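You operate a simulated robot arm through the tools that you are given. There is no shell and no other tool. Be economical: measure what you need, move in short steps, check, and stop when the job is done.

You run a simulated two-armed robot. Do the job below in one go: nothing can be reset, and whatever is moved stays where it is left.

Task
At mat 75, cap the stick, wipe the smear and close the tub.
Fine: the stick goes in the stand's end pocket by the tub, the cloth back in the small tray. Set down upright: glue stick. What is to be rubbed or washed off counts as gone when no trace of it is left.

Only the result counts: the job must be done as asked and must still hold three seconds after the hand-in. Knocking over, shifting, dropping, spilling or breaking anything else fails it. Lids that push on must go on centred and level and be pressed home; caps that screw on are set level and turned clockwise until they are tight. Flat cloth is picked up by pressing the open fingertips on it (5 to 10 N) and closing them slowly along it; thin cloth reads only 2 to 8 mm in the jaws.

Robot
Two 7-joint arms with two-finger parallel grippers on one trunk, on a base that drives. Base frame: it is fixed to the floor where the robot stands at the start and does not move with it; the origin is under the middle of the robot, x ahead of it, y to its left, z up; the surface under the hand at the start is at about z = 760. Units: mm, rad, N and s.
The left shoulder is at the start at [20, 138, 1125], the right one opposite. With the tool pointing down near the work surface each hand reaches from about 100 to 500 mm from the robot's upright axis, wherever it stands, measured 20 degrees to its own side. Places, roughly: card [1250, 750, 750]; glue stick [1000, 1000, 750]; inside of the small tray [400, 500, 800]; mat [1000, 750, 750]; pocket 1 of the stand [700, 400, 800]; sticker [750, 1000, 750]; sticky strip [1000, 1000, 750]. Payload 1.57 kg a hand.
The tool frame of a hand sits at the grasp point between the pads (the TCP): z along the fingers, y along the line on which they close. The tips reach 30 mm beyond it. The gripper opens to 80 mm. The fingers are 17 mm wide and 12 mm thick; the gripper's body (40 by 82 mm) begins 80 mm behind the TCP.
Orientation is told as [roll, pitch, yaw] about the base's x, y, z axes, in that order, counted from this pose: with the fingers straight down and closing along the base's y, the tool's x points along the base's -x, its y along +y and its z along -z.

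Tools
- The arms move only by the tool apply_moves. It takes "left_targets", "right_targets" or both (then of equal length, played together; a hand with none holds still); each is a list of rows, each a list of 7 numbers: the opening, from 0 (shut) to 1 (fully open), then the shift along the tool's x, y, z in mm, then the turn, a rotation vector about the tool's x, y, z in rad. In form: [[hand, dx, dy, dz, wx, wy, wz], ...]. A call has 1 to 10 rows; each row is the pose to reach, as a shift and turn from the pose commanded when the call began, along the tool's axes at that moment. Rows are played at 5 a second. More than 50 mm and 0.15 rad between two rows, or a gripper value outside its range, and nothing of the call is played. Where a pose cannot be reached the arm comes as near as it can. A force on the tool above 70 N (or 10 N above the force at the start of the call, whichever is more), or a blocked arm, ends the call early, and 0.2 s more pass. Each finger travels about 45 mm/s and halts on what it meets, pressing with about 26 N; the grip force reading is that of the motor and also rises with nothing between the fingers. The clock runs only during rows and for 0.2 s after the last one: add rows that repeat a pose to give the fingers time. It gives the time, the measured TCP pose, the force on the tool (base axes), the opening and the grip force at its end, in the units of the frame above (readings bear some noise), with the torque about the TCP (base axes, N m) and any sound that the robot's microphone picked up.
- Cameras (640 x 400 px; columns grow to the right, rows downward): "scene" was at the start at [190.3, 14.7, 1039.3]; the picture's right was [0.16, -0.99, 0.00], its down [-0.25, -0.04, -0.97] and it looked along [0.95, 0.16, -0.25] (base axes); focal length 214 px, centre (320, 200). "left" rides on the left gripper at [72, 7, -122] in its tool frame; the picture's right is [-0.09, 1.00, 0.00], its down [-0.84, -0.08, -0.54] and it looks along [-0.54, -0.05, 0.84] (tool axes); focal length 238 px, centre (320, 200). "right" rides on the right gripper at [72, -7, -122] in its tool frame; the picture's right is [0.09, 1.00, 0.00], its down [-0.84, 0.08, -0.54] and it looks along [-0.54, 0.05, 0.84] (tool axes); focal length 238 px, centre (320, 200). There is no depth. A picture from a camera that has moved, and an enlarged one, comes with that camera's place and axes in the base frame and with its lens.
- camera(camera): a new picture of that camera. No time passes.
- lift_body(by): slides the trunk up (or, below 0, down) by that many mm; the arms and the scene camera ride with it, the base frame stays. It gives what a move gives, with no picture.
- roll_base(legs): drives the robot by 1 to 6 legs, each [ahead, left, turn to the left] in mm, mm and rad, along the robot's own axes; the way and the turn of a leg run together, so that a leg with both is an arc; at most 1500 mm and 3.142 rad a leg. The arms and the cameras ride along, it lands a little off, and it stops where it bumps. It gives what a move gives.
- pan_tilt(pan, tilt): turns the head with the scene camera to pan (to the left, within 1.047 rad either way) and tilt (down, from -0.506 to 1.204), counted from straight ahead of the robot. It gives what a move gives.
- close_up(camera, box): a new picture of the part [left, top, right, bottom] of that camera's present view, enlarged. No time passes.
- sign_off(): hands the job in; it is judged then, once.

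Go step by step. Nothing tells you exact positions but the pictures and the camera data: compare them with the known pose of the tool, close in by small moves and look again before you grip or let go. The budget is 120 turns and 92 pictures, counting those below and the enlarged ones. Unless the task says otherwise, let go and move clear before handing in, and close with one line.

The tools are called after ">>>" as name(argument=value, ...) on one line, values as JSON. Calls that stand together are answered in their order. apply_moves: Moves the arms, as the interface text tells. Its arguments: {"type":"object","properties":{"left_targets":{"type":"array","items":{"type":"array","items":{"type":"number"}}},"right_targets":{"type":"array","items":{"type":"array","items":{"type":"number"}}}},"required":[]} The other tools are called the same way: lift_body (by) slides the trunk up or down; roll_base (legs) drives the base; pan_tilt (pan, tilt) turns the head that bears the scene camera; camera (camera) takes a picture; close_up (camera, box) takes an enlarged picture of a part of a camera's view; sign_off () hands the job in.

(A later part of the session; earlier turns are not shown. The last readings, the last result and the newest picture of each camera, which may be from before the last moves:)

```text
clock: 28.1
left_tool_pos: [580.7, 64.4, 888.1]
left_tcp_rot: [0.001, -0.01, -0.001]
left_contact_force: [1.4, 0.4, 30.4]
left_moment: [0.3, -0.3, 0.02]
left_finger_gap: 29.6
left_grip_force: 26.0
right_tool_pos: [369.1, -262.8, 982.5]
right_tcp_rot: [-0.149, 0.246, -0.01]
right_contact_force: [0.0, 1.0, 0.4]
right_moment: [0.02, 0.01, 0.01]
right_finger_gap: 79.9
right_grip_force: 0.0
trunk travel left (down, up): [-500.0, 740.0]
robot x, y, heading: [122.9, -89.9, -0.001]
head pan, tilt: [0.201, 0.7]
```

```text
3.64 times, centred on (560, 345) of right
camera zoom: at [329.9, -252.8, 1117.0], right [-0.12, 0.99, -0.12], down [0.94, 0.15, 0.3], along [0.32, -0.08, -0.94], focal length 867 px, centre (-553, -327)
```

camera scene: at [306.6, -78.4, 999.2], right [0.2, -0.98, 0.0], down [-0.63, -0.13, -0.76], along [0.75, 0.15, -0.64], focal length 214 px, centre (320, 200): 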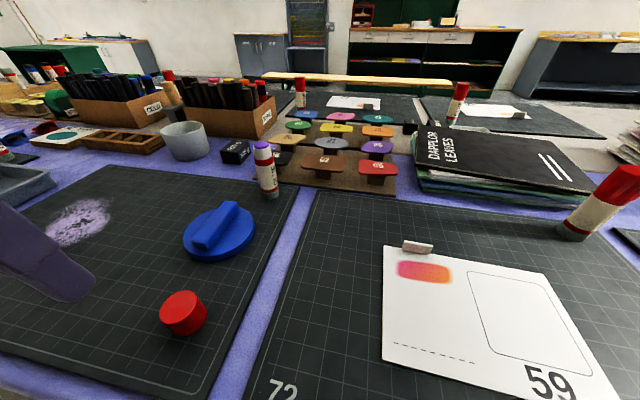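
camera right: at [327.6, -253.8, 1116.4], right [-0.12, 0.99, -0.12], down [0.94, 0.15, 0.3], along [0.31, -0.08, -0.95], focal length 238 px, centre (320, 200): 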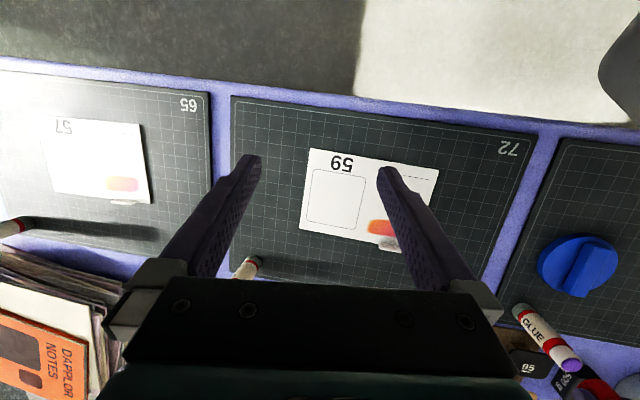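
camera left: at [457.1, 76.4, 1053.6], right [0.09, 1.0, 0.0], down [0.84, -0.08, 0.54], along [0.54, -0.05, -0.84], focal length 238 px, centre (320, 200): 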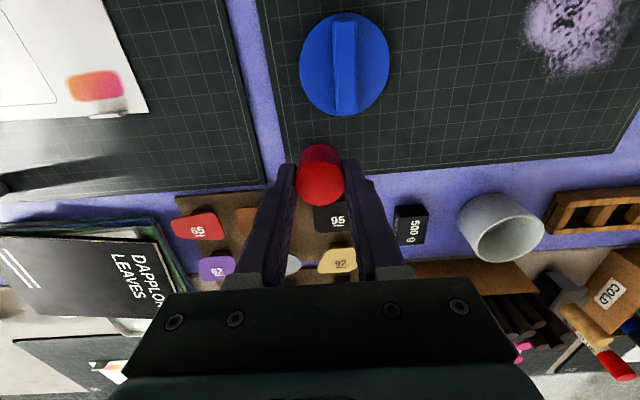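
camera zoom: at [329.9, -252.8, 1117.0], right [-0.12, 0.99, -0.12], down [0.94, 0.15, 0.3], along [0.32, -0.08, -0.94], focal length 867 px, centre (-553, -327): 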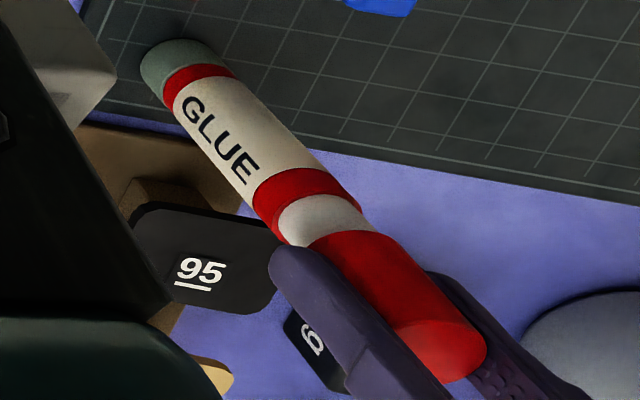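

Both pictures now show the cap centred within about half a millimetre, and the grip only holds 30 N, so it likely just needs a harder push. I ease off, let go of the cap and look how it sits.

>>> apply_moves(left_targets=[[0.1, 0, -0.6, -2.5, 0, 0, 0], [0.1, 0, -0.6, -2.5, 0, 0, 0], [0.45, 0, -0.6, -2.5, 0, 0, 0], [0.6, 0, -0.6, -2.5, 0, 0, 0], [0.6, 0, -0.6, -2.5, 0, 0, 0]])

>>> close_up(camera="scene", box=[235, 105, 305, 205])

>>> close_up(camera="right", box=[500, 290, 620, 400])

```text
clock: 29.3
left_tool_pos: [576.9, 61.6, 887.1]
left_tcp_rot: [0.0, -0.001, -0.002]
left_contact_force: [-0.5, 0.4, 0.6]
left_moment: [0.02, 0.0, -0.02]
left_finger_gap: 48.1
left_grip_force: 0.0
right_tool_pos: [367.1, -266.2, 981.3]
right_tcp_rot: [-0.15, 0.251, -0.008]
right_contact_force: [0.1, -0.2, -0.6]
right_moment: [-0.01, 0.0, -0.04]
right_finger_gap: 79.9
right_grip_force: 0.1
trunk travel left (down, up): [-500.0, 740.0]
robot x, y, heading: [123.5, -94.6, -0.003]
head pan, tilt: [0.201, 0.7]
```

```text
4.00 times, centred on (270, 155) of scene
camera zoom: at [306.6, -78.0, 999.2], right [0.2, -0.98, 0.0], down [-0.63, -0.13, -0.77], along [0.75, 0.15, -0.64], focal length 858 px, centre (520, 380)
```

zoom: 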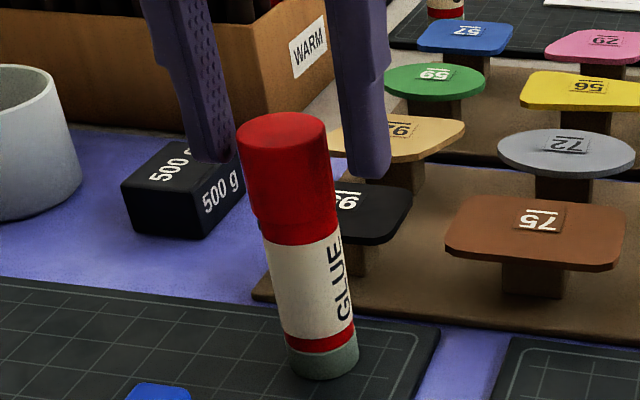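

```text
3.64 times, centred on (560, 345) of right
camera zoom: at [327.6, -253.7, 1116.4], right [-0.12, 0.99, -0.12], down [0.94, 0.15, 0.3], along [0.31, -0.08, -0.95], focal length 867 px, centre (-553, -327)
```

zoom: 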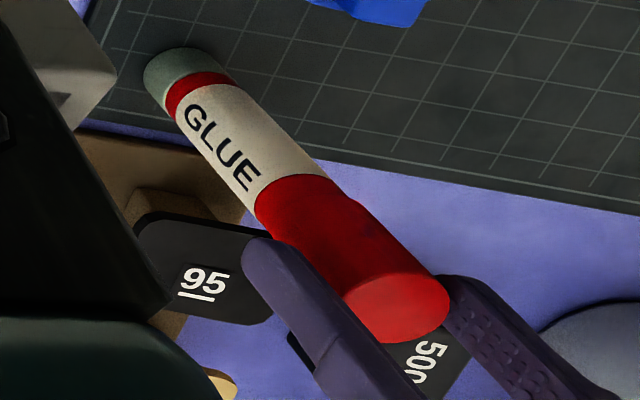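

The cap dropped over the neck by itself once released. Now I press it home from above with closed fingertips.

>>> apply_moves(left_targets=[[0.6, 0, 0, -25, 0, 0, 0], [0.6, 0, 0, -48, 0, 0, 0], [0.3, 0, 1, -48, 0, 0, 0], [0, 0, 1, -48, 0, 0, 0], [0, 0, 1, -48, 0, 0, 0], [0, 0, 1, -35, 0, 0, 0], [0, 0, 1, -25, 0, 0, 0], [0, 0, 1, -20, 0, 0, 0], [0, 0, 1, -17, 0, 0, 0]])

>>> close_up(camera="scene", box=[225, 85, 305, 205])

```text
clock: 31.3
left_tool_pos: [578.0, 61.5, 904.2]
left_tcp_rot: [-0.001, 0.0, 0.0]
left_contact_force: [0.1, -0.6, -0.2]
left_moment: [0.02, -0.04, 0.01]
left_finger_gap: 0.3
left_grip_force: 21.2
right_tool_pos: [365.5, -265.2, 981.0]
right_tcp_rot: [-0.151, 0.25, -0.009]
right_contact_force: [0.0, 0.3, 1.2]
right_moment: [-0.02, -0.01, 0.01]
right_finger_gap: 79.9
right_grip_force: 0.1
trunk travel left (down, up): [-500.0, 740.0]
robot x, y, heading: [122.8, -93.4, 0.003]
head pan, tilt: [0.201, 0.7]
```

```text
3.33 times, centred on (265, 145) of scene
camera zoom: at [306.6, -78.0, 999.2], right [0.2, -0.98, 0.0], down [-0.63, -0.13, -0.76], along [0.75, 0.15, -0.64], focal length 715 px, centre (503, 383)
```

zoom: 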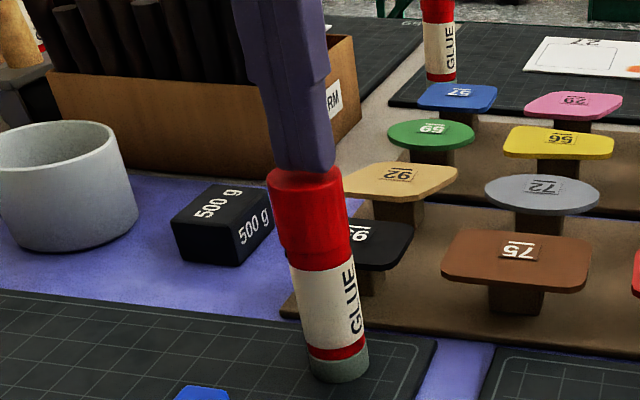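

Tips are just above the cap's centre. I press down in small steps.

>>> apply_moves(left_targets=[[0, 0, 0, 3, 0, 0, 0], [0, 0, 0, 6, 0, 0, 0], [0, 0, 0, 9, 0, 0, 0], [0, 0, 0, 11, 0, 0, 0], [0, 0, 0, 13, 0, 0, 0], [0, 0, 0, 13, 0, 0, 0]])

>>> close_up(camera="scene", box=[225, 85, 305, 205])

```text
clock: 32.7
left_tool_pos: [582.6, 62.5, 900.1]
left_tcp_rot: [0.0, -0.02, -0.002]
left_contact_force: [-7.6, -2.6, 62.1]
left_moment: [-0.03, 0.55, -0.05]
left_finger_gap: 0.2
left_grip_force: 21.7
right_tool_pos: [370.6, -263.9, 982.7]
right_tcp_rot: [-0.15, 0.247, -0.008]
right_contact_force: [0.3, 0.0, 0.1]
right_moment: [-0.03, 0.0, -0.02]
right_finger_gap: 80.1
right_grip_force: 0.1
trunk travel left (down, up): [-500.0, 740.0]
robot x, y, heading: [125.7, -96.4, -0.002]
head pan, tilt: [0.201, 0.7]
heard: snap
```

```text
3.33 times, centred on (265, 145) of scene
camera zoom: at [310.3, -76.8, 1000.4], right [0.2, -0.98, 0.0], down [-0.63, -0.13, -0.77], along [0.75, 0.15, -0.64], focal length 715 px, centre (503, 383)
```

zoom: 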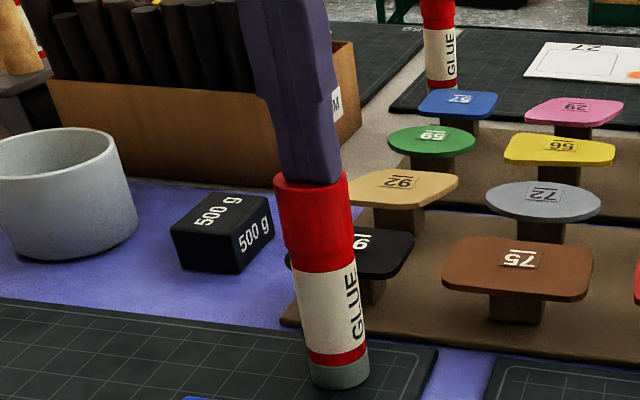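

A snap: the cap is home. I lift off, open and take hold of the stick.

>>> apply_moves(left_targets=[[0, 0, 0, -6, 0, 0, 0], [0, 0, 0, -15, 0, 0, 0], [0.5, 0, 0, -25, 0, 0, 0], [0.8, 0, 0, -25, 0, 0, 0], [0.8, 0, 0, -25, 0, 0, 0], [0.8, 0, 0, 0, 0, 0, 0], [0.8, 0, 0, 35, 0, 0, 0], [0.8, 0, 0, 35, 0, 0, 0]])

>>> camera(camera="left")

>>> close_up(camera="scene", box=[20, 100, 300, 220])

```text
clock: 34.5
left_tool_pos: [576.2, 62.6, 857.0]
left_tcp_rot: [0.002, -0.001, -0.002]
left_contact_force: [-0.9, 0.0, -0.4]
left_moment: [-0.01, 0.0, 0.04]
left_finger_gap: 63.9
left_grip_force: 0.0
right_tool_pos: [366.6, -263.8, 980.8]
right_tcp_rot: [-0.153, 0.249, -0.009]
right_contact_force: [0.0, 0.1, 0.6]
right_moment: [0.0, 0.0, -0.02]
right_finger_gap: 79.9
right_grip_force: 0.1
trunk travel left (down, up): [-500.0, 740.0]
robot x, y, heading: [125.4, -93.3, -0.001]
head pan, tilt: [0.201, 0.7]
```

```text
53 pictures are left
camera left: at [505.5, 69.1, 978.7], right [0.09, 1.0, 0.0], down [0.84, -0.08, 0.54], along [0.54, -0.05, -0.84], focal length 238 px, centre (320, 200)
```

left: 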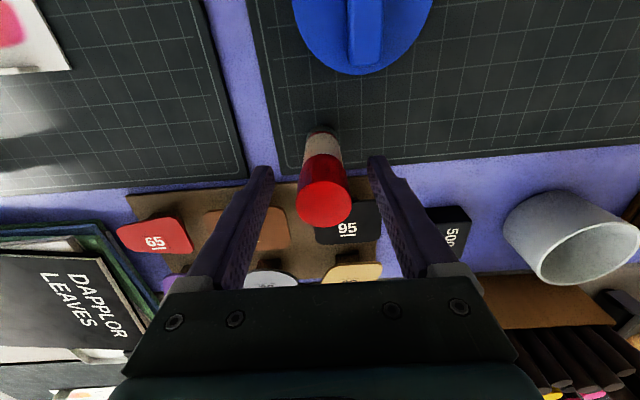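

```text
2.29 times, centred on (160, 160) of scene
camera zoom: at [306.7, -78.0, 999.2], right [0.2, -0.98, 0.0], down [-0.63, -0.13, -0.77], along [0.75, 0.15, -0.64], focal length 490 px, centre (686, 291)
```

zoom: 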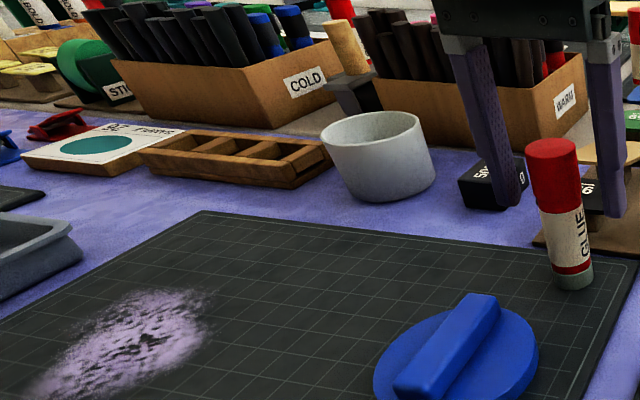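

The stick stands at [577.5,64], nicely between the fingers. I lower a touch, grip it and lift it a little.

>>> apply_moves(left_targets=[[0.8, -1, 1.5, 5, 0, 0, 0], [0.5, -1, 1.5, 5, 0, 0, 0], [0.25, -1, 1.5, 5, 0, 0, 0], [0.2, -1, 1.5, 5, 0, 0, 0], [0.15, -1, 1.5, 5, 0, 0, 0], [0.15, -1, 1.5, 5, 0, 0, 0], [0.15, -1, 1.5, -5, 0, 0, 0], [0.15, -1, 1.5, -15, 0, 0, 0], [0.15, -1, 1.5, -15, 0, 0, 0]])

>>> lift_body(by=120)

>>> close_up(camera="left", box=[200, 80, 460, 300])

```text
clock: 36.5
left_tool_pos: [577.1, 64.5, 871.5]
left_tcp_rot: [0.002, -0.002, -0.001]
left_contact_force: [-0.3, 1.1, -0.5]
left_moment: [0.0, 0.01, 0.02]
left_finger_gap: 30.3
left_grip_force: 26.6
right_tool_pos: [367.3, -264.0, 981.1]
right_tcp_rot: [-0.152, 0.249, -0.009]
right_contact_force: [-0.2, -0.1, -0.3]
right_moment: [0.0, 0.02, -0.02]
right_finger_gap: 79.7
right_grip_force: 0.1
trunk travel left (down, up): [-500.0, 740.0]
robot x, y, heading: [127.4, -93.6, 0.0]
head pan, tilt: [0.201, 0.7]
```

```text
clock: 38.0
left_tool_pos: [577.1, 63.7, 991.3]
left_tcp_rot: [-0.001, -0.002, 0.0]
left_contact_force: [1.3, -0.3, -0.9]
left_moment: [0.04, -0.02, -0.03]
left_finger_gap: 30.3
left_grip_force: 25.8
right_tool_pos: [366.2, -266.0, 1100.4]
right_tcp_rot: [-0.152, 0.247, -0.008]
right_contact_force: [0.6, 1.2, -0.7]
right_moment: [0.01, -0.02, 0.01]
right_finger_gap: 79.8
right_grip_force: 0.1
trunk travel left (down, up): [-620.0, 620.0]
robot x, y, heading: [122.9, -92.6, 0.002]
head pan, tilt: [0.201, 0.7]
```

```text
1.82 times, centred on (330, 190) of left
camera zoom: at [506.3, 70.8, 1112.3], right [0.09, 1.0, 0.0], down [0.84, -0.08, 0.54], along [0.54, -0.05, -0.84], focal length 433 px, centre (302, 218)
```

zoom: 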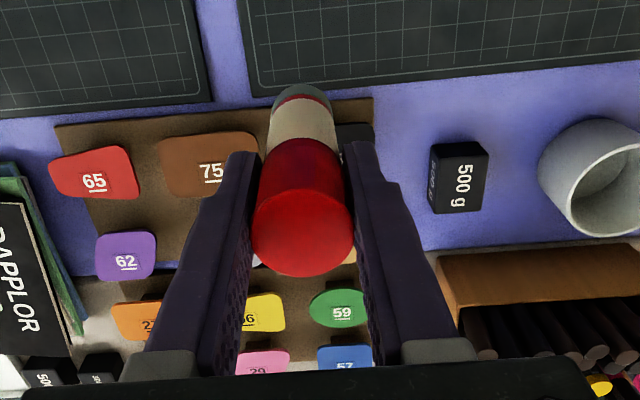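

The stick is held with its foot at z≈902. Now I drive left and ahead so the stand comes within the left hand's reach.

>>> roll_base(legs=[[0, 325, 0], [75, 0, 0]])

>>> pan_tilt(pan=0.3, tilt=0.8)

>>> camera(camera="scene")

>>> camera(camera="left")

```text
clock: 40.8
left_tool_pos: [648.7, 390.1, 991.6]
left_tcp_rot: [-0.002, -0.002, 0.0]
left_contact_force: [0.6, -0.1, 0.0]
left_moment: [-0.03, 0.02, 0.0]
left_finger_gap: 30.2
left_grip_force: 25.1
right_tool_pos: [438.6, 61.6, 1101.1]
right_tcp_rot: [-0.152, 0.25, -0.006]
right_contact_force: [-0.7, 0.2, -0.4]
right_moment: [-0.02, 0.0, 0.01]
right_finger_gap: 80.0
right_grip_force: 0.0
trunk travel left (down, up): [-620.0, 620.0]
robot x, y, heading: [200.2, 229.8, -0.001]
head pan, tilt: [0.201, 0.7]
```

```text
clock: 41.4
left_tool_pos: [649.9, 391.8, 990.9]
left_tcp_rot: [0.001, -0.002, 0.001]
left_contact_force: [0.5, 0.7, -0.3]
left_moment: [0.03, 0.02, -0.03]
left_finger_gap: 29.9
left_grip_force: 25.9
right_tool_pos: [437.8, 60.8, 1101.2]
right_tcp_rot: [-0.151, 0.25, -0.007]
right_contact_force: [0.2, 0.1, -0.4]
right_moment: [0.01, 0.03, 0.0]
right_finger_gap: 80.0
right_grip_force: 0.1
trunk travel left (down, up): [-620.0, 620.0]
robot x, y, heading: [196.9, 228.4, 0.004]
head pan, tilt: [0.3, 0.799]
```

```text
50 pictures are left
camera scene: at [372.8, 255.4, 1111.0], right [0.3, -0.96, 0.0], down [-0.68, -0.21, -0.7], along [0.67, 0.21, -0.72], focal length 214 px, centre (320, 200)
```

scene: 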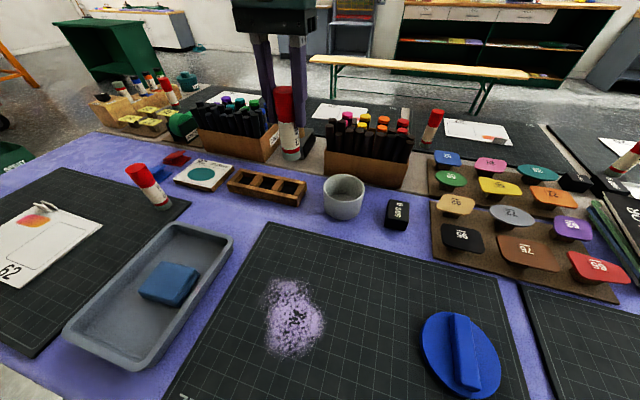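

```text
49 pictures are left
camera left: at [578.6, 397.5, 1112.2], right [0.09, 1.0, 0.0], down [0.84, -0.08, 0.54], along [0.54, -0.05, -0.84], focal length 238 px, centre (320, 200)
```

left: 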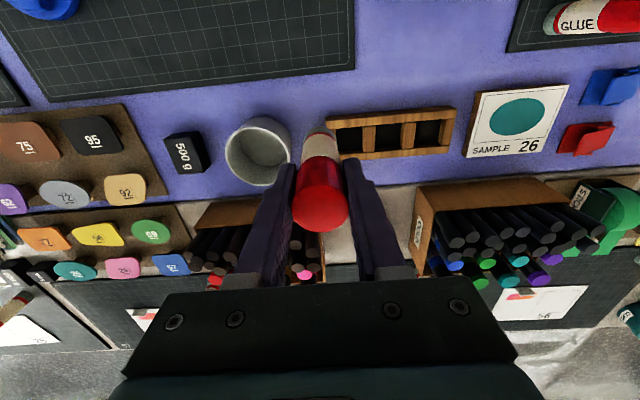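

The stand shows three pockets; the one next to the tub is about [694,428]. I zoom in with both cameras to triangulate it and its rim height.

>>> close_up(camera="left", box=[220, 90, 480, 190])

>>> close_up(camera="scene", box=[220, 150, 380, 230])

```text
2.46 times, centred on (350, 140) of left
camera zoom: at [578.6, 397.5, 1112.2], right [0.09, 1.0, 0.0], down [0.84, -0.08, 0.54], along [0.54, -0.05, -0.84], focal length 587 px, centre (246, 348)
```

zoom: 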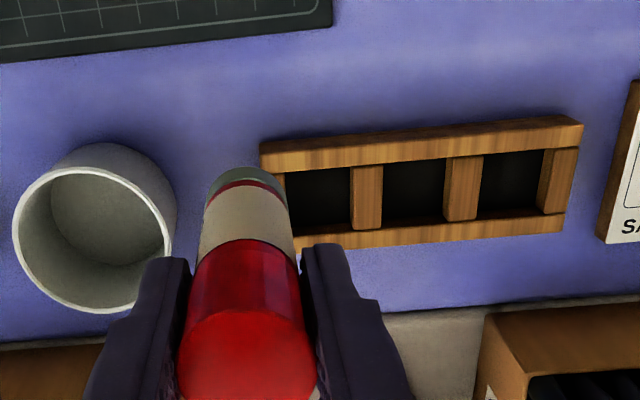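

```text
4.00 times, centred on (300, 190) of scene
camera zoom: at [372.8, 255.4, 1111.0], right [0.3, -0.96, 0.0], down [-0.68, -0.21, -0.7], along [0.67, 0.21, -0.72], focal length 858 px, centre (400, 240)
```

zoom: 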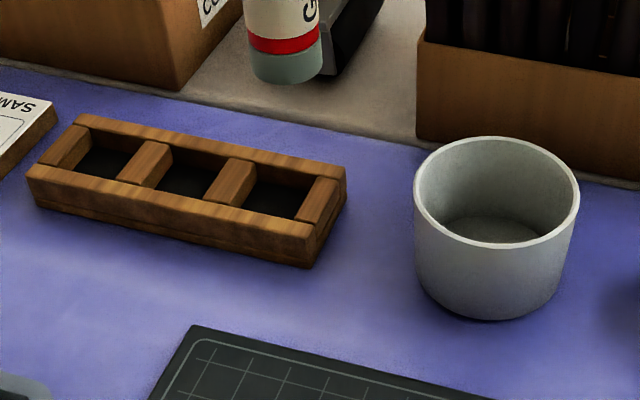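

Pocket centre ≈ [693.3,428.4], rim z≈783, opening ≈38 mm. I shift the whole robot by the needed amount, keeping the arm as is.

>>> roll_base(legs=[[0, 37, 0], [43, 0, 0]])

>>> close_up(camera="left", box=[220, 90, 480, 250])

>>> close_up(camera="scene", box=[220, 80, 380, 230])

```text
clock: 42.8
left_tool_pos: [693.2, 426.8, 991.9]
left_tcp_rot: [0.001, -0.003, 0.003]
left_contact_force: [0.4, -0.7, 0.5]
left_moment: [0.0, 0.01, 0.02]
left_finger_gap: 30.0
left_grip_force: 25.8
right_tool_pos: [482.4, 98.2, 1101.8]
right_tcp_rot: [-0.153, 0.25, -0.007]
right_contact_force: [0.8, 0.3, 0.4]
right_moment: [0.04, 0.0, 0.02]
right_finger_gap: 79.9
right_grip_force: 0.1
trunk travel left (down, up): [-620.0, 620.0]
robot x, y, heading: [238.3, 267.6, 0.008]
head pan, tilt: [0.3, 0.799]
```

```text
2.46 times, centred on (350, 170) of left
camera zoom: at [621.7, 434.1, 1112.2], right [0.09, 1.0, 0.0], down [0.84, -0.08, 0.54], along [0.54, -0.05, -0.84], focal length 587 px, centre (246, 274)
```

zoom: 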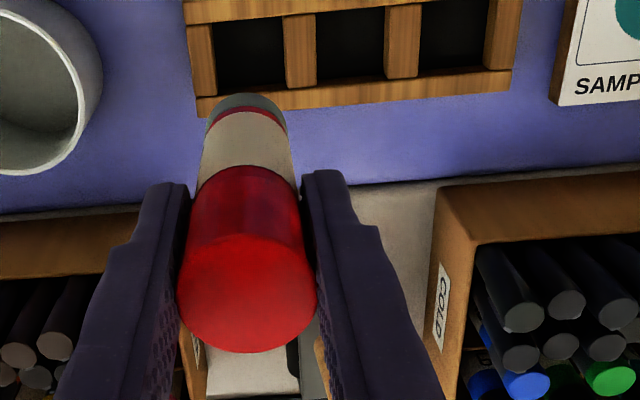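

```text
2.67 times, centred on (300, 155) of scene
camera zoom: at [416.0, 291.9, 1111.0], right [0.3, -0.95, 0.0], down [-0.68, -0.21, -0.7], along [0.67, 0.21, -0.72], focal length 572 px, centre (373, 320)
```

zoom: 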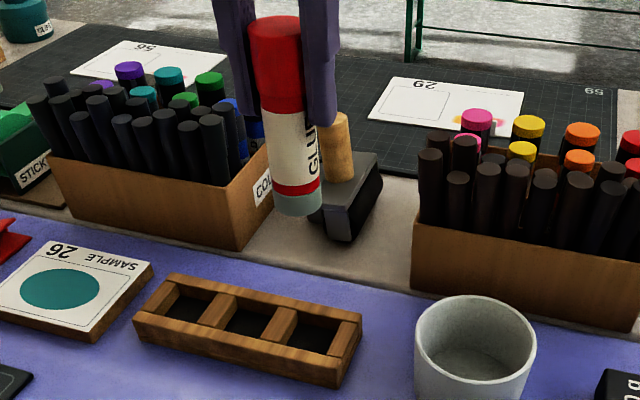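

Aligned to within 3 mm. I trim by 2.5 mm to the left and lower the trunk so that the foot is just above the rim.

>>> apply_moves(left_targets=[[0.15, -0.8, 2.6, 0, 0, 0, 0], [0.15, -0.8, 2.6, 0, 0, 0, 0]])

>>> lift_body(by=-105)

>>> close_up(camera="scene", box=[220, 80, 380, 230])

>>> close_up(camera="left", box=[220, 70, 480, 230])

```text
clock: 43.4
left_tool_pos: [694.8, 429.6, 990.3]
left_tcp_rot: [0.0, -0.001, 0.001]
left_contact_force: [0.5, 0.8, 0.2]
left_moment: [0.02, -0.02, -0.01]
left_finger_gap: 30.0
left_grip_force: 26.0
right_tool_pos: [482.2, 98.3, 1100.4]
right_tcp_rot: [-0.151, 0.25, -0.008]
right_contact_force: [-0.1, -0.8, -0.7]
right_moment: [-0.03, 0.0, 0.01]
right_finger_gap: 80.0
right_grip_force: 0.0
trunk travel left (down, up): [-620.0, 620.0]
robot x, y, heading: [240.4, 267.7, 0.003]
head pan, tilt: [0.3, 0.799]
```

```text
clock: 44.8
left_tool_pos: [694.1, 430.7, 885.9]
left_tcp_rot: [0.0, -0.002, 0.001]
left_contact_force: [0.8, 0.1, -0.7]
left_moment: [-0.01, 0.01, 0.01]
left_finger_gap: 29.9
left_grip_force: 26.5
right_tool_pos: [482.0, 97.8, 997.4]
right_tcp_rot: [-0.152, 0.249, -0.007]
right_contact_force: [-1.3, 0.0, -0.1]
right_moment: [-0.01, 0.01, 0.0]
right_finger_gap: 80.0
right_grip_force: 0.1
trunk travel left (down, up): [-515.0, 725.0]
robot x, y, heading: [242.1, 272.1, 0.003]
head pan, tilt: [0.3, 0.799]
```

```text
2.67 times, centred on (300, 155) of scene
camera zoom: at [415.9, 291.9, 1006.0], right [0.3, -0.95, 0.0], down [-0.68, -0.21, -0.7], along [0.67, 0.21, -0.72], focal length 572 px, centre (373, 320)
```

zoom: 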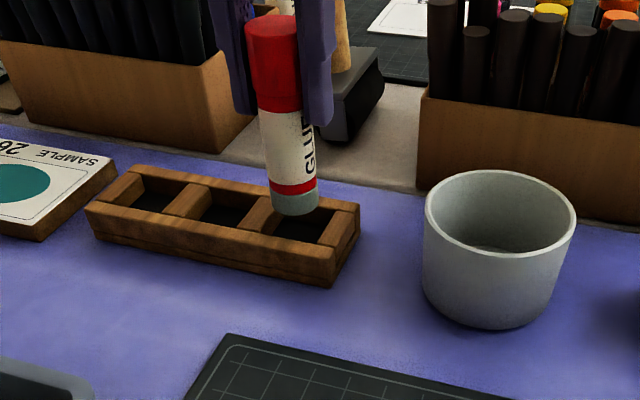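

```text
2.46 times, centred on (350, 150) of left
camera zoom: at [622.1, 436.3, 1007.1], right [0.09, 1.0, 0.0], down [0.84, -0.08, 0.54], along [0.54, -0.05, -0.84], focal length 587 px, centre (246, 323)
```

zoom: 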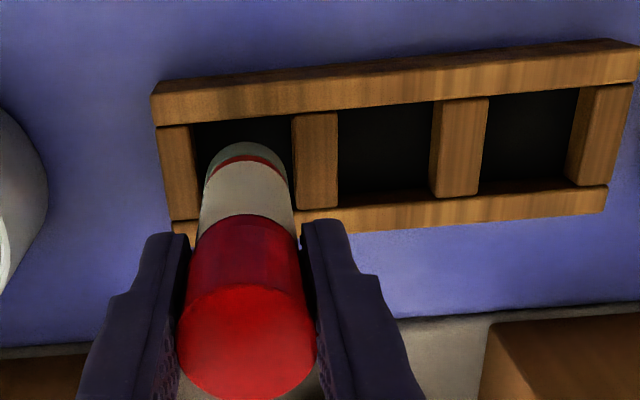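

The foot is over the pocket. I lower it gently and watch the force.

>>> apply_moves(left_targets=[[0.15, 0, -1, 6, 0, 0, 0], [0.15, 0, -1, 12, 0, 0, 0], [0.15, 0, -1, 17, 0, 0, 0], [0.15, 0, -1, 22, 0, 0, 0], [0.15, 0, -1, 22, 0, 0, 0]])

>>> close_up(camera="scene", box=[220, 80, 380, 230])

```text
clock: 46.0
left_tool_pos: [692.2, 428.9, 863.6]
left_tcp_rot: [-0.002, -0.001, 0.003]
left_contact_force: [0.0, 0.6, -0.4]
left_moment: [0.01, 0.06, 0.0]
left_finger_gap: 29.8
left_grip_force: 26.6
right_tool_pos: [482.2, 97.2, 995.0]
right_tcp_rot: [-0.151, 0.249, -0.008]
right_contact_force: [0.3, -0.2, -0.2]
right_moment: [-0.02, 0.01, -0.01]
right_finger_gap: 79.8
right_grip_force: 0.0
trunk travel left (down, up): [-515.0, 725.0]
robot x, y, heading: [239.9, 268.3, 0.002]
head pan, tilt: [0.3, 0.799]
```

```text
2.67 times, centred on (300, 155) of scene
camera zoom: at [415.8, 291.9, 1005.9], right [0.3, -0.95, 0.0], down [-0.68, -0.21, -0.7], along [0.67, 0.21, -0.72], focal length 572 px, centre (373, 320)
```

zoom: 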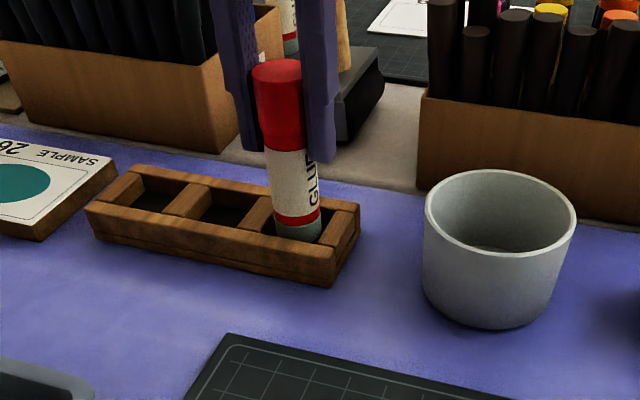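

It is inside the pocket without touching. I lower to the floor of the pocket.

>>> apply_moves(left_targets=[[0.15, 0, 0, 3, 0, 0, 0], [0.15, 0, 0, 6, 0, 0, 0], [0.15, 0, 0, 9, 0, 0, 0], [0.15, 0, 0, 9, 0, 0, 0]])

```text
clock: 47.0
left_tool_pos: [695.4, 428.4, 857.1]
left_tcp_rot: [-0.002, -0.005, 0.003]
left_contact_force: [-8.1, -0.4, 23.5]
left_moment: [-0.03, 0.49, -0.02]
left_finger_gap: 30.2
left_grip_force: 26.0
right_tool_pos: [482.7, 99.1, 997.7]
right_tcp_rot: [-0.154, 0.25, -0.007]
right_contact_force: [0.9, -0.2, -0.4]
right_moment: [-0.02, 0.0, -0.01]
right_finger_gap: 79.9
right_grip_force: 0.0
trunk travel left (down, up): [-515.0, 725.0]
robot x, y, heading: [241.6, 265.7, 0.006]
head pan, tilt: [0.3, 0.799]
```

It stands on the pocket floor (foot ≈768). I ease off, open part-way and rise.

>>> apply_moves(left_targets=[[0.15, 0, 0, -2, 0, 0, 0], [0.4, 0, 0, -2, 0, 0, 0], [0.55, 0, 0, -2, 0, 0, 0], [0.55, 0, 0, -2, 0, 0, 0], [0.55, 0, 0, -30, 0, 0, 0], [0.55, 0, 0, -70, 0, 0, 0], [0.55, 0, 0, -70, 0, 0, 0]])

>>> lift_body(by=60)

>>> camera(camera="scene")

```text
clock: 48.6
left_tool_pos: [694.5, 430.6, 925.4]
left_tcp_rot: [-0.001, -0.003, 0.003]
left_contact_force: [0.0, -0.3, 0.6]
left_moment: [-0.02, 0.01, 0.01]
left_finger_gap: 43.9
left_grip_force: 0.0
right_tool_pos: [482.5, 98.9, 996.5]
right_tcp_rot: [-0.153, 0.249, -0.007]
right_contact_force: [0.1, 0.5, 0.1]
right_moment: [0.01, 0.02, -0.03]
right_finger_gap: 80.1
right_grip_force: 0.0
trunk travel left (down, up): [-515.0, 725.0]
robot x, y, heading: [236.3, 263.7, 0.004]
head pan, tilt: [0.3, 0.799]
```

```text
clock: 49.6
left_tool_pos: [691.7, 429.8, 984.0]
left_tcp_rot: [-0.002, 0.0, 0.003]
left_contact_force: [1.2, 0.0, -0.2]
left_moment: [0.02, -0.04, 0.0]
left_finger_gap: 43.8
left_grip_force: 0.1
right_tool_pos: [481.4, 97.9, 1056.2]
right_tcp_rot: [-0.152, 0.251, -0.007]
right_contact_force: [-0.4, -0.2, -0.1]
right_moment: [-0.04, 0.0, 0.01]
right_finger_gap: 80.0
right_grip_force: 0.1
trunk travel left (down, up): [-575.0, 665.0]
robot x, y, heading: [241.7, 268.5, 0.003]
head pan, tilt: [0.3, 0.799]
```

```text
41 pictures are left
camera scene: at [415.8, 291.9, 1065.9], right [0.3, -0.95, 0.0], down [-0.68, -0.21, -0.7], along [0.67, 0.21, -0.72], focal length 214 px, centre (320, 200)
```

scene: 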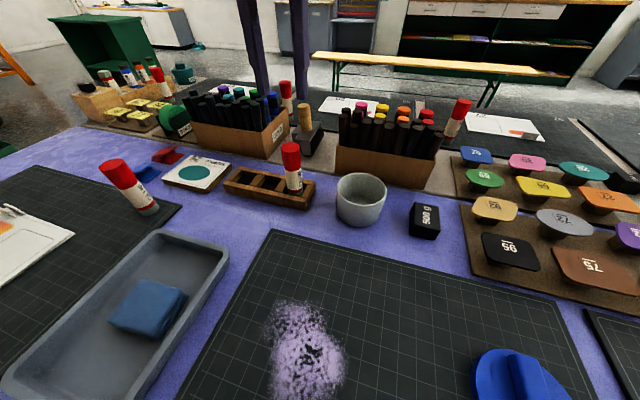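

The stick stands upright in the end pocket. Next is the lid at about [476,98]: I drive so that the hand comes over it.

>>> roll_base(legs=[[-217, 0, 0], [0, -331, 0]])

>>> camera(camera="left")

>>> camera(camera="scene")

```text
clock: 53.0
left_tool_pos: [475.9, 111.5, 983.7]
left_tcp_rot: [0.0, 0.0, 0.012]
left_contact_force: [0.0, 0.2, 0.1]
left_moment: [0.01, 0.0, -0.01]
left_finger_gap: 43.9
left_grip_force: 0.1
right_tool_pos: [267.7, -223.2, 1056.9]
right_tcp_rot: [-0.15, 0.25, 0.003]
right_contact_force: [-0.2, 0.0, 0.6]
right_moment: [-0.02, 0.02, -0.03]
right_finger_gap: 79.8
right_grip_force: 0.0
trunk travel left (down, up): [-575.0, 665.0]
robot x, y, heading: [21.4, -55.6, 0.014]
head pan, tilt: [0.3, 0.799]
```

```text
40 pictures are left
camera left: at [404.4, 116.7, 1105.9], right [0.08, 1.0, 0.0], down [0.84, -0.07, 0.54], along [0.54, -0.04, -0.84], focal length 238 px, centre (320, 200)
```

left: 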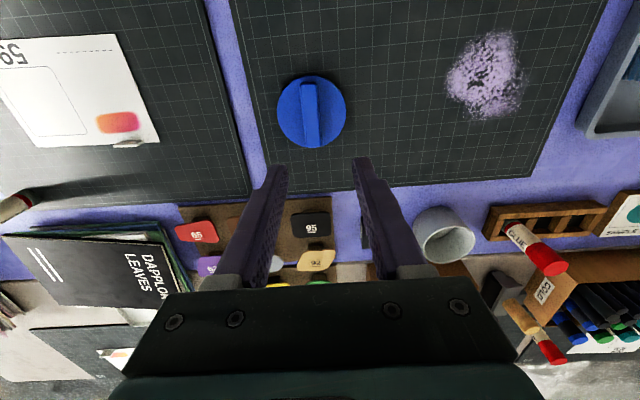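

```text
39 pictures are left
camera scene: at [199.9, -30.4, 1066.0], right [0.31, -0.95, 0.0], down [-0.68, -0.22, -0.7], along [0.66, 0.21, -0.72], focal length 214 px, centre (320, 200)
```

scene: 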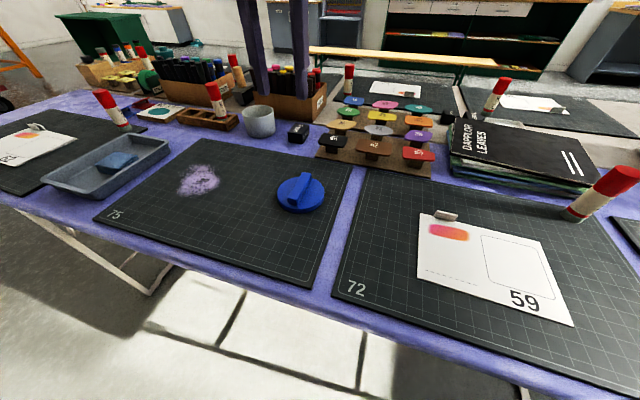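

The lid's centre is about [476.5,100], its grip bar along x. I line up and lower.

>>> apply_moves(left_targets=[[0.55, -1, -6, 0, 0, 0, 0.012], [0.7, -1, -11.5, 0, 0, 0, 0.014], [0.7, -1, -11.5, 0, 0, 0, 0.014]])

>>> lift_body(by=-120)

>>> camera(camera="left")

>>> close_up(camera="scene", box=[220, 40, 360, 220])

```text
clock: 53.8
left_tool_pos: [476.1, 100.4, 984.4]
left_tcp_rot: [0.001, -0.001, -0.002]
left_contact_force: [-0.3, 0.2, 0.3]
left_moment: [0.02, 0.01, -0.01]
left_finger_gap: 56.3
left_grip_force: 0.1
right_tool_pos: [269.5, -222.9, 1056.4]
right_tcp_rot: [-0.151, 0.248, 0.004]
right_contact_force: [0.3, 0.8, -0.1]
right_moment: [0.01, 0.01, -0.02]
right_finger_gap: 80.1
right_grip_force: 0.1
trunk travel left (down, up): [-575.0, 665.0]
robot x, y, heading: [29.4, -56.0, 0.008]
head pan, tilt: [0.3, 0.799]
```

```text
clock: 55.3
left_tool_pos: [477.1, 99.5, 864.5]
left_tcp_rot: [0.0, -0.004, -0.002]
left_contact_force: [1.1, 0.6, 0.2]
left_moment: [-0.03, -0.01, -0.02]
left_finger_gap: 55.7
left_grip_force: 0.0
right_tool_pos: [268.0, -223.3, 937.4]
right_tcp_rot: [-0.151, 0.25, 0.002]
right_contact_force: [0.2, 0.0, 0.8]
right_moment: [0.0, 0.03, 0.0]
right_finger_gap: 80.2
right_grip_force: 0.2
trunk travel left (down, up): [-455.0, 785.0]
robot x, y, heading: [27.1, -58.7, 0.007]
head pan, tilt: [0.3, 0.799]
```

```text
38 pictures are left
camera left: at [405.7, 106.3, 986.2], right [0.09, 1.0, 0.0], down [0.84, -0.08, 0.54], along [0.54, -0.05, -0.84], focal length 238 px, centre (320, 200)
```

left: 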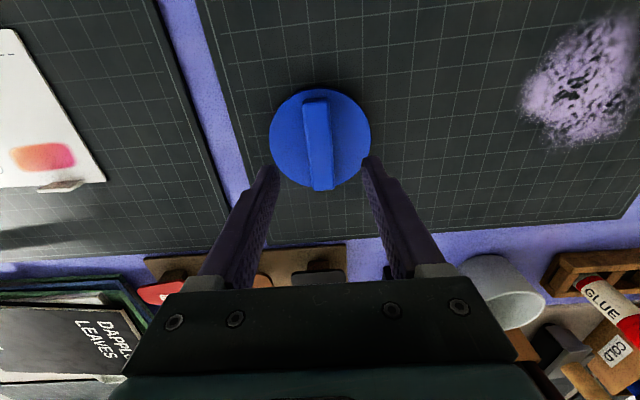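

```text
2.22 times, centred on (290, 130) of scene
camera zoom: at [200.0, -30.3, 946.0], right [0.31, -0.95, 0.0], down [-0.68, -0.22, -0.7], along [0.66, 0.21, -0.72], focal length 477 px, centre (387, 356)
```

zoom: 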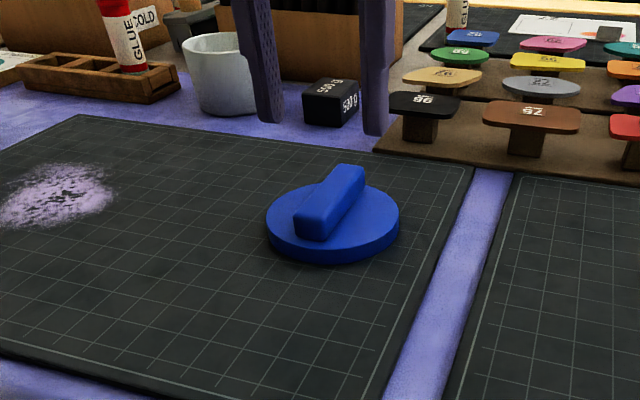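

Well aligned. I go down so that the tips come just above the disc and grip the bar.

>>> apply_moves(left_targets=[[0.7, 2, 0.5, 25, 0, 0, 0], [0.7, 2, 0.5, 45, 0, 0, 0], [0.7, 2, 0.5, 53, 0, 0, 0], [0.5, 2, 0.5, 53, 0, 0, 0], [0.3, 2, 0.5, 53, 0, 0, 0], [0.15, 2, 0.5, 53, 0, 0, 0], [0.1, 2, 0.5, 53, 0, 0, 0], [0.1, 2, 0.5, 53, 0, 0, 0]])

>>> close_up(camera="scene", box=[220, 40, 360, 220])

```text
clock: 57.1
left_tool_pos: [474.8, 99.7, 812.4]
left_tcp_rot: [-0.001, -0.003, -0.001]
left_contact_force: [-0.8, -0.3, -0.7]
left_moment: [0.05, 0.01, 0.0]
left_finger_gap: 20.5
left_grip_force: 25.7
right_tool_pos: [266.8, -223.6, 936.3]
right_tcp_rot: [-0.152, 0.25, 0.004]
right_contact_force: [0.3, 0.3, -0.7]
right_moment: [0.0, 0.02, 0.03]
right_finger_gap: 80.3
right_grip_force: 0.1
trunk travel left (down, up): [-455.0, 785.0]
robot x, y, heading: [28.8, -55.9, 0.01]
head pan, tilt: [0.3, 0.799]
```

```text
2.22 times, centred on (290, 130) of scene
camera zoom: at [199.9, -30.2, 946.0], right [0.31, -0.95, 0.0], down [-0.68, -0.22, -0.7], along [0.66, 0.21, -0.72], focal length 477 px, centre (387, 356)
```

zoom: 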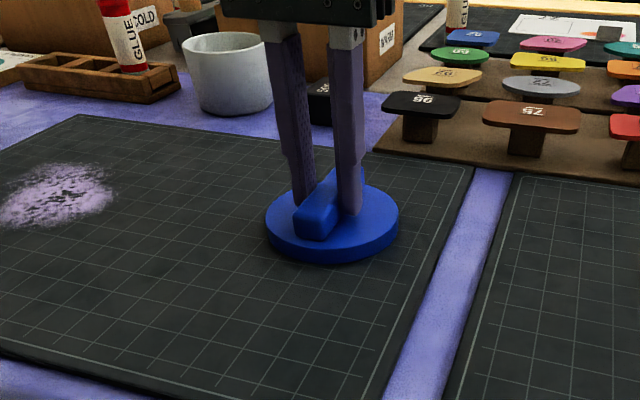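

The bar is held (20.5 mm). Tub rim triangulates to about [692.4,304.6], rim z≈817, so I lift well clear by the trunk and drive over to it.

>>> lift_body(by=170)

>>> roll_base(legs=[[0, 205, 0], [213, 0, 0]])

>>> close_up(camera="scene", box=[240, 60, 440, 240])

>>> camera(camera="left")

```text
clock: 59.0
left_tool_pos: [475.6, 100.3, 981.8]
left_tcp_rot: [-0.002, -0.001, -0.002]
left_contact_force: [0.5, -0.3, -0.5]
left_moment: [0.0, 0.0, -0.05]
left_finger_gap: 20.6
left_grip_force: 26.2
right_tool_pos: [267.9, -221.9, 1106.9]
right_tcp_rot: [-0.151, 0.249, 0.002]
right_contact_force: [-0.3, 0.0, -0.4]
right_moment: [-0.01, 0.0, 0.04]
right_finger_gap: 80.1
right_grip_force: 0.2
trunk travel left (down, up): [-625.0, 615.0]
robot x, y, heading: [27.3, -53.3, 0.01]
head pan, tilt: [0.3, 0.799]
```

```text
clock: 61.9
left_tool_pos: [684.9, 304.0, 981.8]
left_tcp_rot: [-0.001, -0.002, -0.006]
left_contact_force: [-0.6, 0.0, 0.6]
left_moment: [-0.01, 0.01, -0.02]
left_finger_gap: 20.7
left_grip_force: 25.9
right_tool_pos: [476.7, -19.1, 1106.4]
right_tcp_rot: [-0.152, 0.25, -0.002]
right_contact_force: [0.2, 0.6, 0.2]
right_moment: [0.02, -0.05, 0.02]
right_finger_gap: 80.1
right_grip_force: 0.1
trunk travel left (down, up): [-625.0, 615.0]
robot x, y, heading: [229.2, 149.7, 0.012]
head pan, tilt: [0.3, 0.799]
```

```text
2.22 times, centred on (340, 150) of scene
camera zoom: at [409.3, 174.8, 1116.0], right [0.3, -0.95, 0.0], down [-0.68, -0.22, -0.7], along [0.66, 0.21, -0.72], focal length 477 px, centre (276, 311)
```

zoom: 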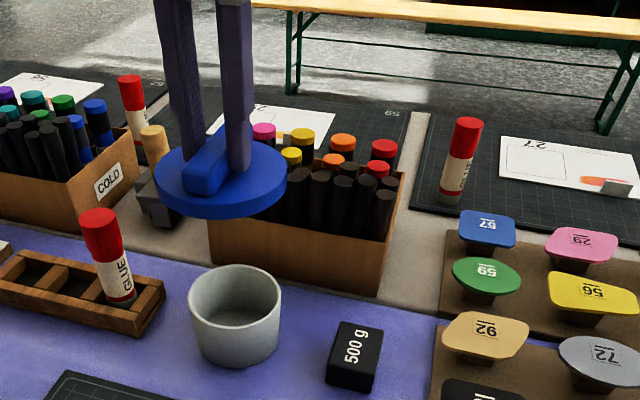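

```text
34 pictures are left
camera left: at [613.2, 310.9, 1103.4], right [0.1, 1.0, 0.0], down [0.84, -0.08, 0.54], along [0.54, -0.05, -0.84], focal length 238 px, centre (320, 200)
```

left: 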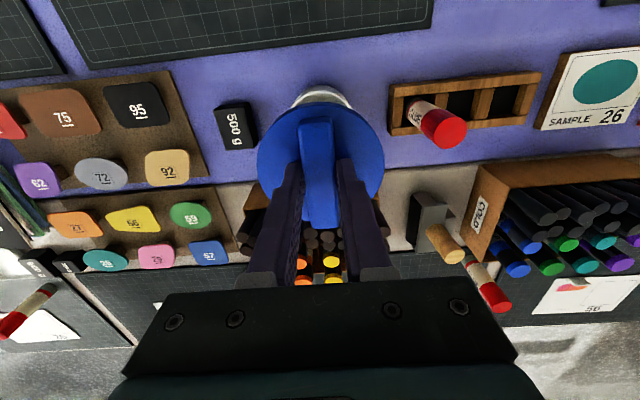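

Tub estimates agree on about [694,305]; the lid hangs centred under the TCP. I trim by 9 mm forward and lower to about 18 mm above the rim.

>>> apply_moves(left_targets=[[0.1, -9, 1, 0, 0, 0, 0], [0.1, -9, 1, 0, 0, 0, 0]])

>>> lift_body(by=-97)

>>> close_up(camera="scene", box=[260, 80, 400, 240])

>>> close_up(camera="right", box=[440, 200, 640, 400])

```text
clock: 62.5
left_tool_pos: [693.0, 304.6, 982.3]
left_tcp_rot: [-0.001, 0.0, -0.005]
left_contact_force: [0.7, -0.4, -0.9]
left_moment: [0.02, 0.01, 0.03]
left_finger_gap: 20.6
left_grip_force: 26.2
right_tool_pos: [477.6, -17.6, 1106.3]
right_tcp_rot: [-0.153, 0.249, 0.001]
right_contact_force: [-0.2, -0.2, -0.5]
right_moment: [-0.01, 0.01, 0.01]
right_finger_gap: 80.4
right_grip_force: 0.1
trunk travel left (down, up): [-625.0, 615.0]
robot x, y, heading: [235.1, 150.6, 0.006]
head pan, tilt: [0.3, 0.799]
```

```text
clock: 63.8
left_tool_pos: [692.6, 304.9, 885.3]
left_tcp_rot: [-0.001, -0.002, -0.004]
left_contact_force: [-0.8, 0.4, -0.8]
left_moment: [0.0, 0.03, -0.03]
left_finger_gap: 20.5
left_grip_force: 26.2
right_tool_pos: [477.9, -18.6, 1010.1]
right_tcp_rot: [-0.151, 0.25, -0.001]
right_contact_force: [0.4, -0.5, -0.8]
right_moment: [0.0, 0.02, 0.04]
right_finger_gap: 79.9
right_grip_force: 0.1
trunk travel left (down, up): [-528.0, 712.0]
robot x, y, heading: [233.4, 153.9, 0.01]
head pan, tilt: [0.3, 0.799]
```

```text
2.50 times, centred on (330, 160) of scene
camera zoom: at [409.3, 174.8, 1019.0], right [0.3, -0.95, 0.0], down [-0.68, -0.22, -0.7], along [0.66, 0.21, -0.72], focal length 536 px, centre (295, 300)
```

zoom: 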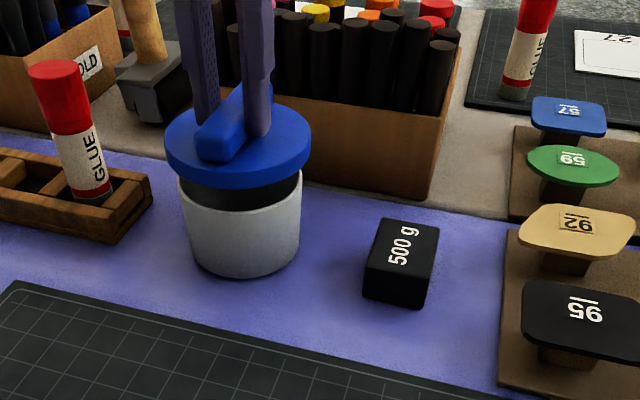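

```text
2.00 times, centred on (540, 300) of right
camera zoom: at [438.0, -7.6, 1144.5], right [-0.13, 0.98, -0.12], down [0.94, 0.16, 0.3], along [0.32, -0.08, -0.95], focal length 477 px, centre (-120, 0)
```

zoom: 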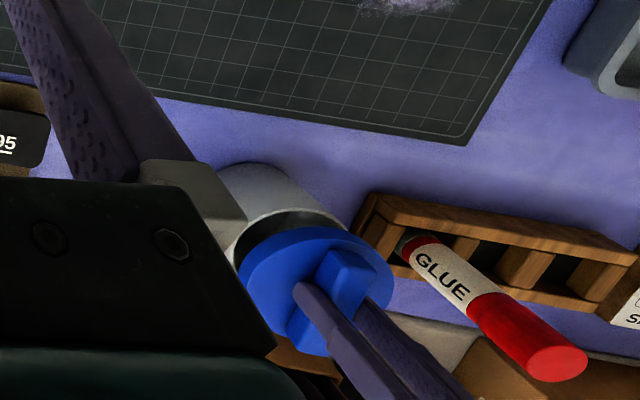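

>>> close_up(camera="scene", box=[296, 115, 386, 190])

>>> close_up(camera="right", box=[540, 270, 640, 370])

```text
5.33 times, centred on (341, 152) of scene
camera zoom: at [409.3, 174.8, 1019.0], right [0.3, -0.95, 0.0], down [-0.68, -0.22, -0.7], along [0.66, 0.21, -0.72], focal length 1144 px, centre (208, 453)
```

zoom: 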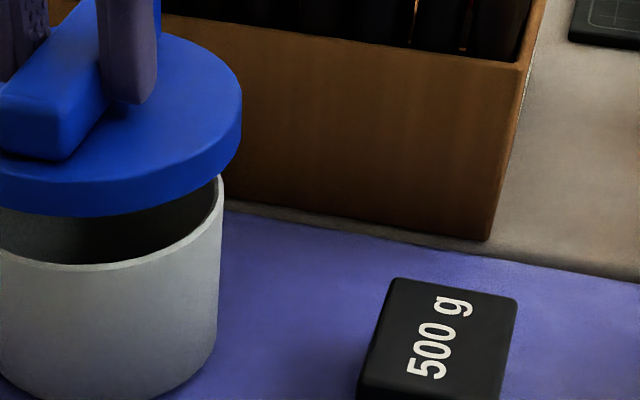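

```text
4.00 times, centred on (590, 320) of right
camera zoom: at [438.0, -7.6, 1144.5], right [-0.13, 0.98, -0.12], down [0.94, 0.16, 0.3], along [0.32, -0.08, -0.95], focal length 953 px, centre (-760, -280)
```

zoom: 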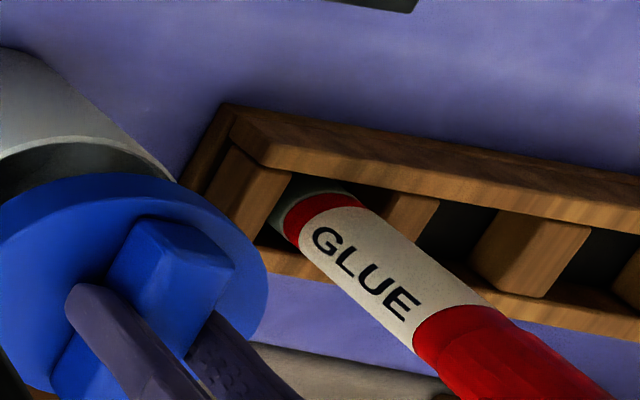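

Best estimate: the lid needs about 1.4 mm more to the left. I apply that and lower gently until it touches, reading the torque.

>>> apply_moves(left_targets=[[0.1, -0.5, 1.4, 4, 0, 0, 0], [0.1, -0.5, 1.4, 8, 0, 0, 0], [0.1, -0.5, 1.4, 11, 0, 0, 0], [0.1, -0.5, 1.4, 14, 0, 0, 0], [0.1, -0.5, 1.4, 14, 0, 0, 0]])

```text
clock: 65.0
left_tool_pos: [694.2, 307.0, 871.3]
left_tcp_rot: [0.0, 0.0, -0.005]
left_contact_force: [-0.2, -0.5, 0.2]
left_moment: [0.04, 0.02, -0.01]
left_finger_gap: 20.6
left_grip_force: 25.9
right_tool_pos: [477.7, -18.1, 1010.3]
right_tcp_rot: [-0.151, 0.25, 0.0]
right_contact_force: [-1.0, -0.6, -0.4]
right_moment: [0.03, 0.01, -0.01]
right_finger_gap: 80.1
right_grip_force: 0.0
trunk travel left (down, up): [-528.0, 712.0]
robot x, y, heading: [234.1, 148.1, 0.012]
head pan, tilt: [0.3, 0.799]
```

>>> apply_moves(left_targets=[[0.1, 0, 0, 2, 0, 0, 0], [0.1, 0, 0, 4, 0, 0, 0], [0.1, 0, 0, 6, 0, 0, 0], [0.1, 0, 0, 6, 0, 0, 0]])

>>> close_up(camera="scene", box=[270, 110, 370, 210])

```text
clock: 66.0
left_tool_pos: [694.8, 307.0, 865.7]
left_tcp_rot: [-0.001, 0.0, -0.005]
left_contact_force: [-2.8, 0.0, 12.2]
left_moment: [-0.11, 0.61, -0.01]
left_finger_gap: 20.7
left_grip_force: 26.2
right_tool_pos: [477.1, -18.2, 1008.9]
right_tcp_rot: [-0.151, 0.25, -0.001]
right_contact_force: [0.5, -0.3, 0.7]
right_moment: [-0.01, -0.05, -0.01]
right_finger_gap: 80.0
right_grip_force: 0.2
trunk travel left (down, up): [-528.0, 712.0]
robot x, y, heading: [234.2, 147.7, 0.009]
head pan, tilt: [0.3, 0.799]
```

```text
4.00 times, centred on (320, 160) of scene
camera zoom: at [409.3, 175.2, 1019.2], right [0.3, -0.95, 0.0], down [-0.68, -0.22, -0.7], along [0.66, 0.21, -0.72], focal length 858 px, centre (320, 360)
```

zoom: 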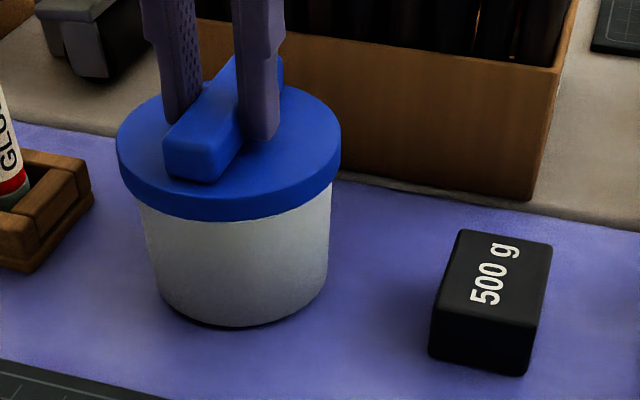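

The torque shows contact on the near rim only: the lid is a bit too far forward. I lift slightly, shift 2 mm back, and try again.

>>> apply_moves(left_targets=[[0.1, 0, 0, -4, 0, 0, 0], [0.1, 2, -0.4, -4, 0, 0, 0], [0.1, 2, -0.4, -2, 0, 0, 0], [0.1, 2, -0.4, 0, 0, 0, 0], [0.1, 2, -0.4, 0, 0, 0, 0]])

```text
clock: 67.2
left_tool_pos: [693.3, 305.5, 866.5]
left_tcp_rot: [-0.001, -0.001, -0.005]
left_contact_force: [-3.1, 0.1, 9.9]
left_moment: [-0.08, 0.51, -0.01]
left_finger_gap: 20.5
left_grip_force: 26.3
right_tool_pos: [477.0, -18.7, 1009.7]
right_tcp_rot: [-0.151, 0.249, -0.001]
right_contact_force: [0.5, -0.1, -0.1]
right_moment: [-0.02, -0.02, -0.01]
right_finger_gap: 80.1
right_grip_force: 0.3
trunk travel left (down, up): [-528.0, 712.0]
robot x, y, heading: [233.5, 148.4, 0.014]
head pan, tilt: [0.3, 0.799]
```

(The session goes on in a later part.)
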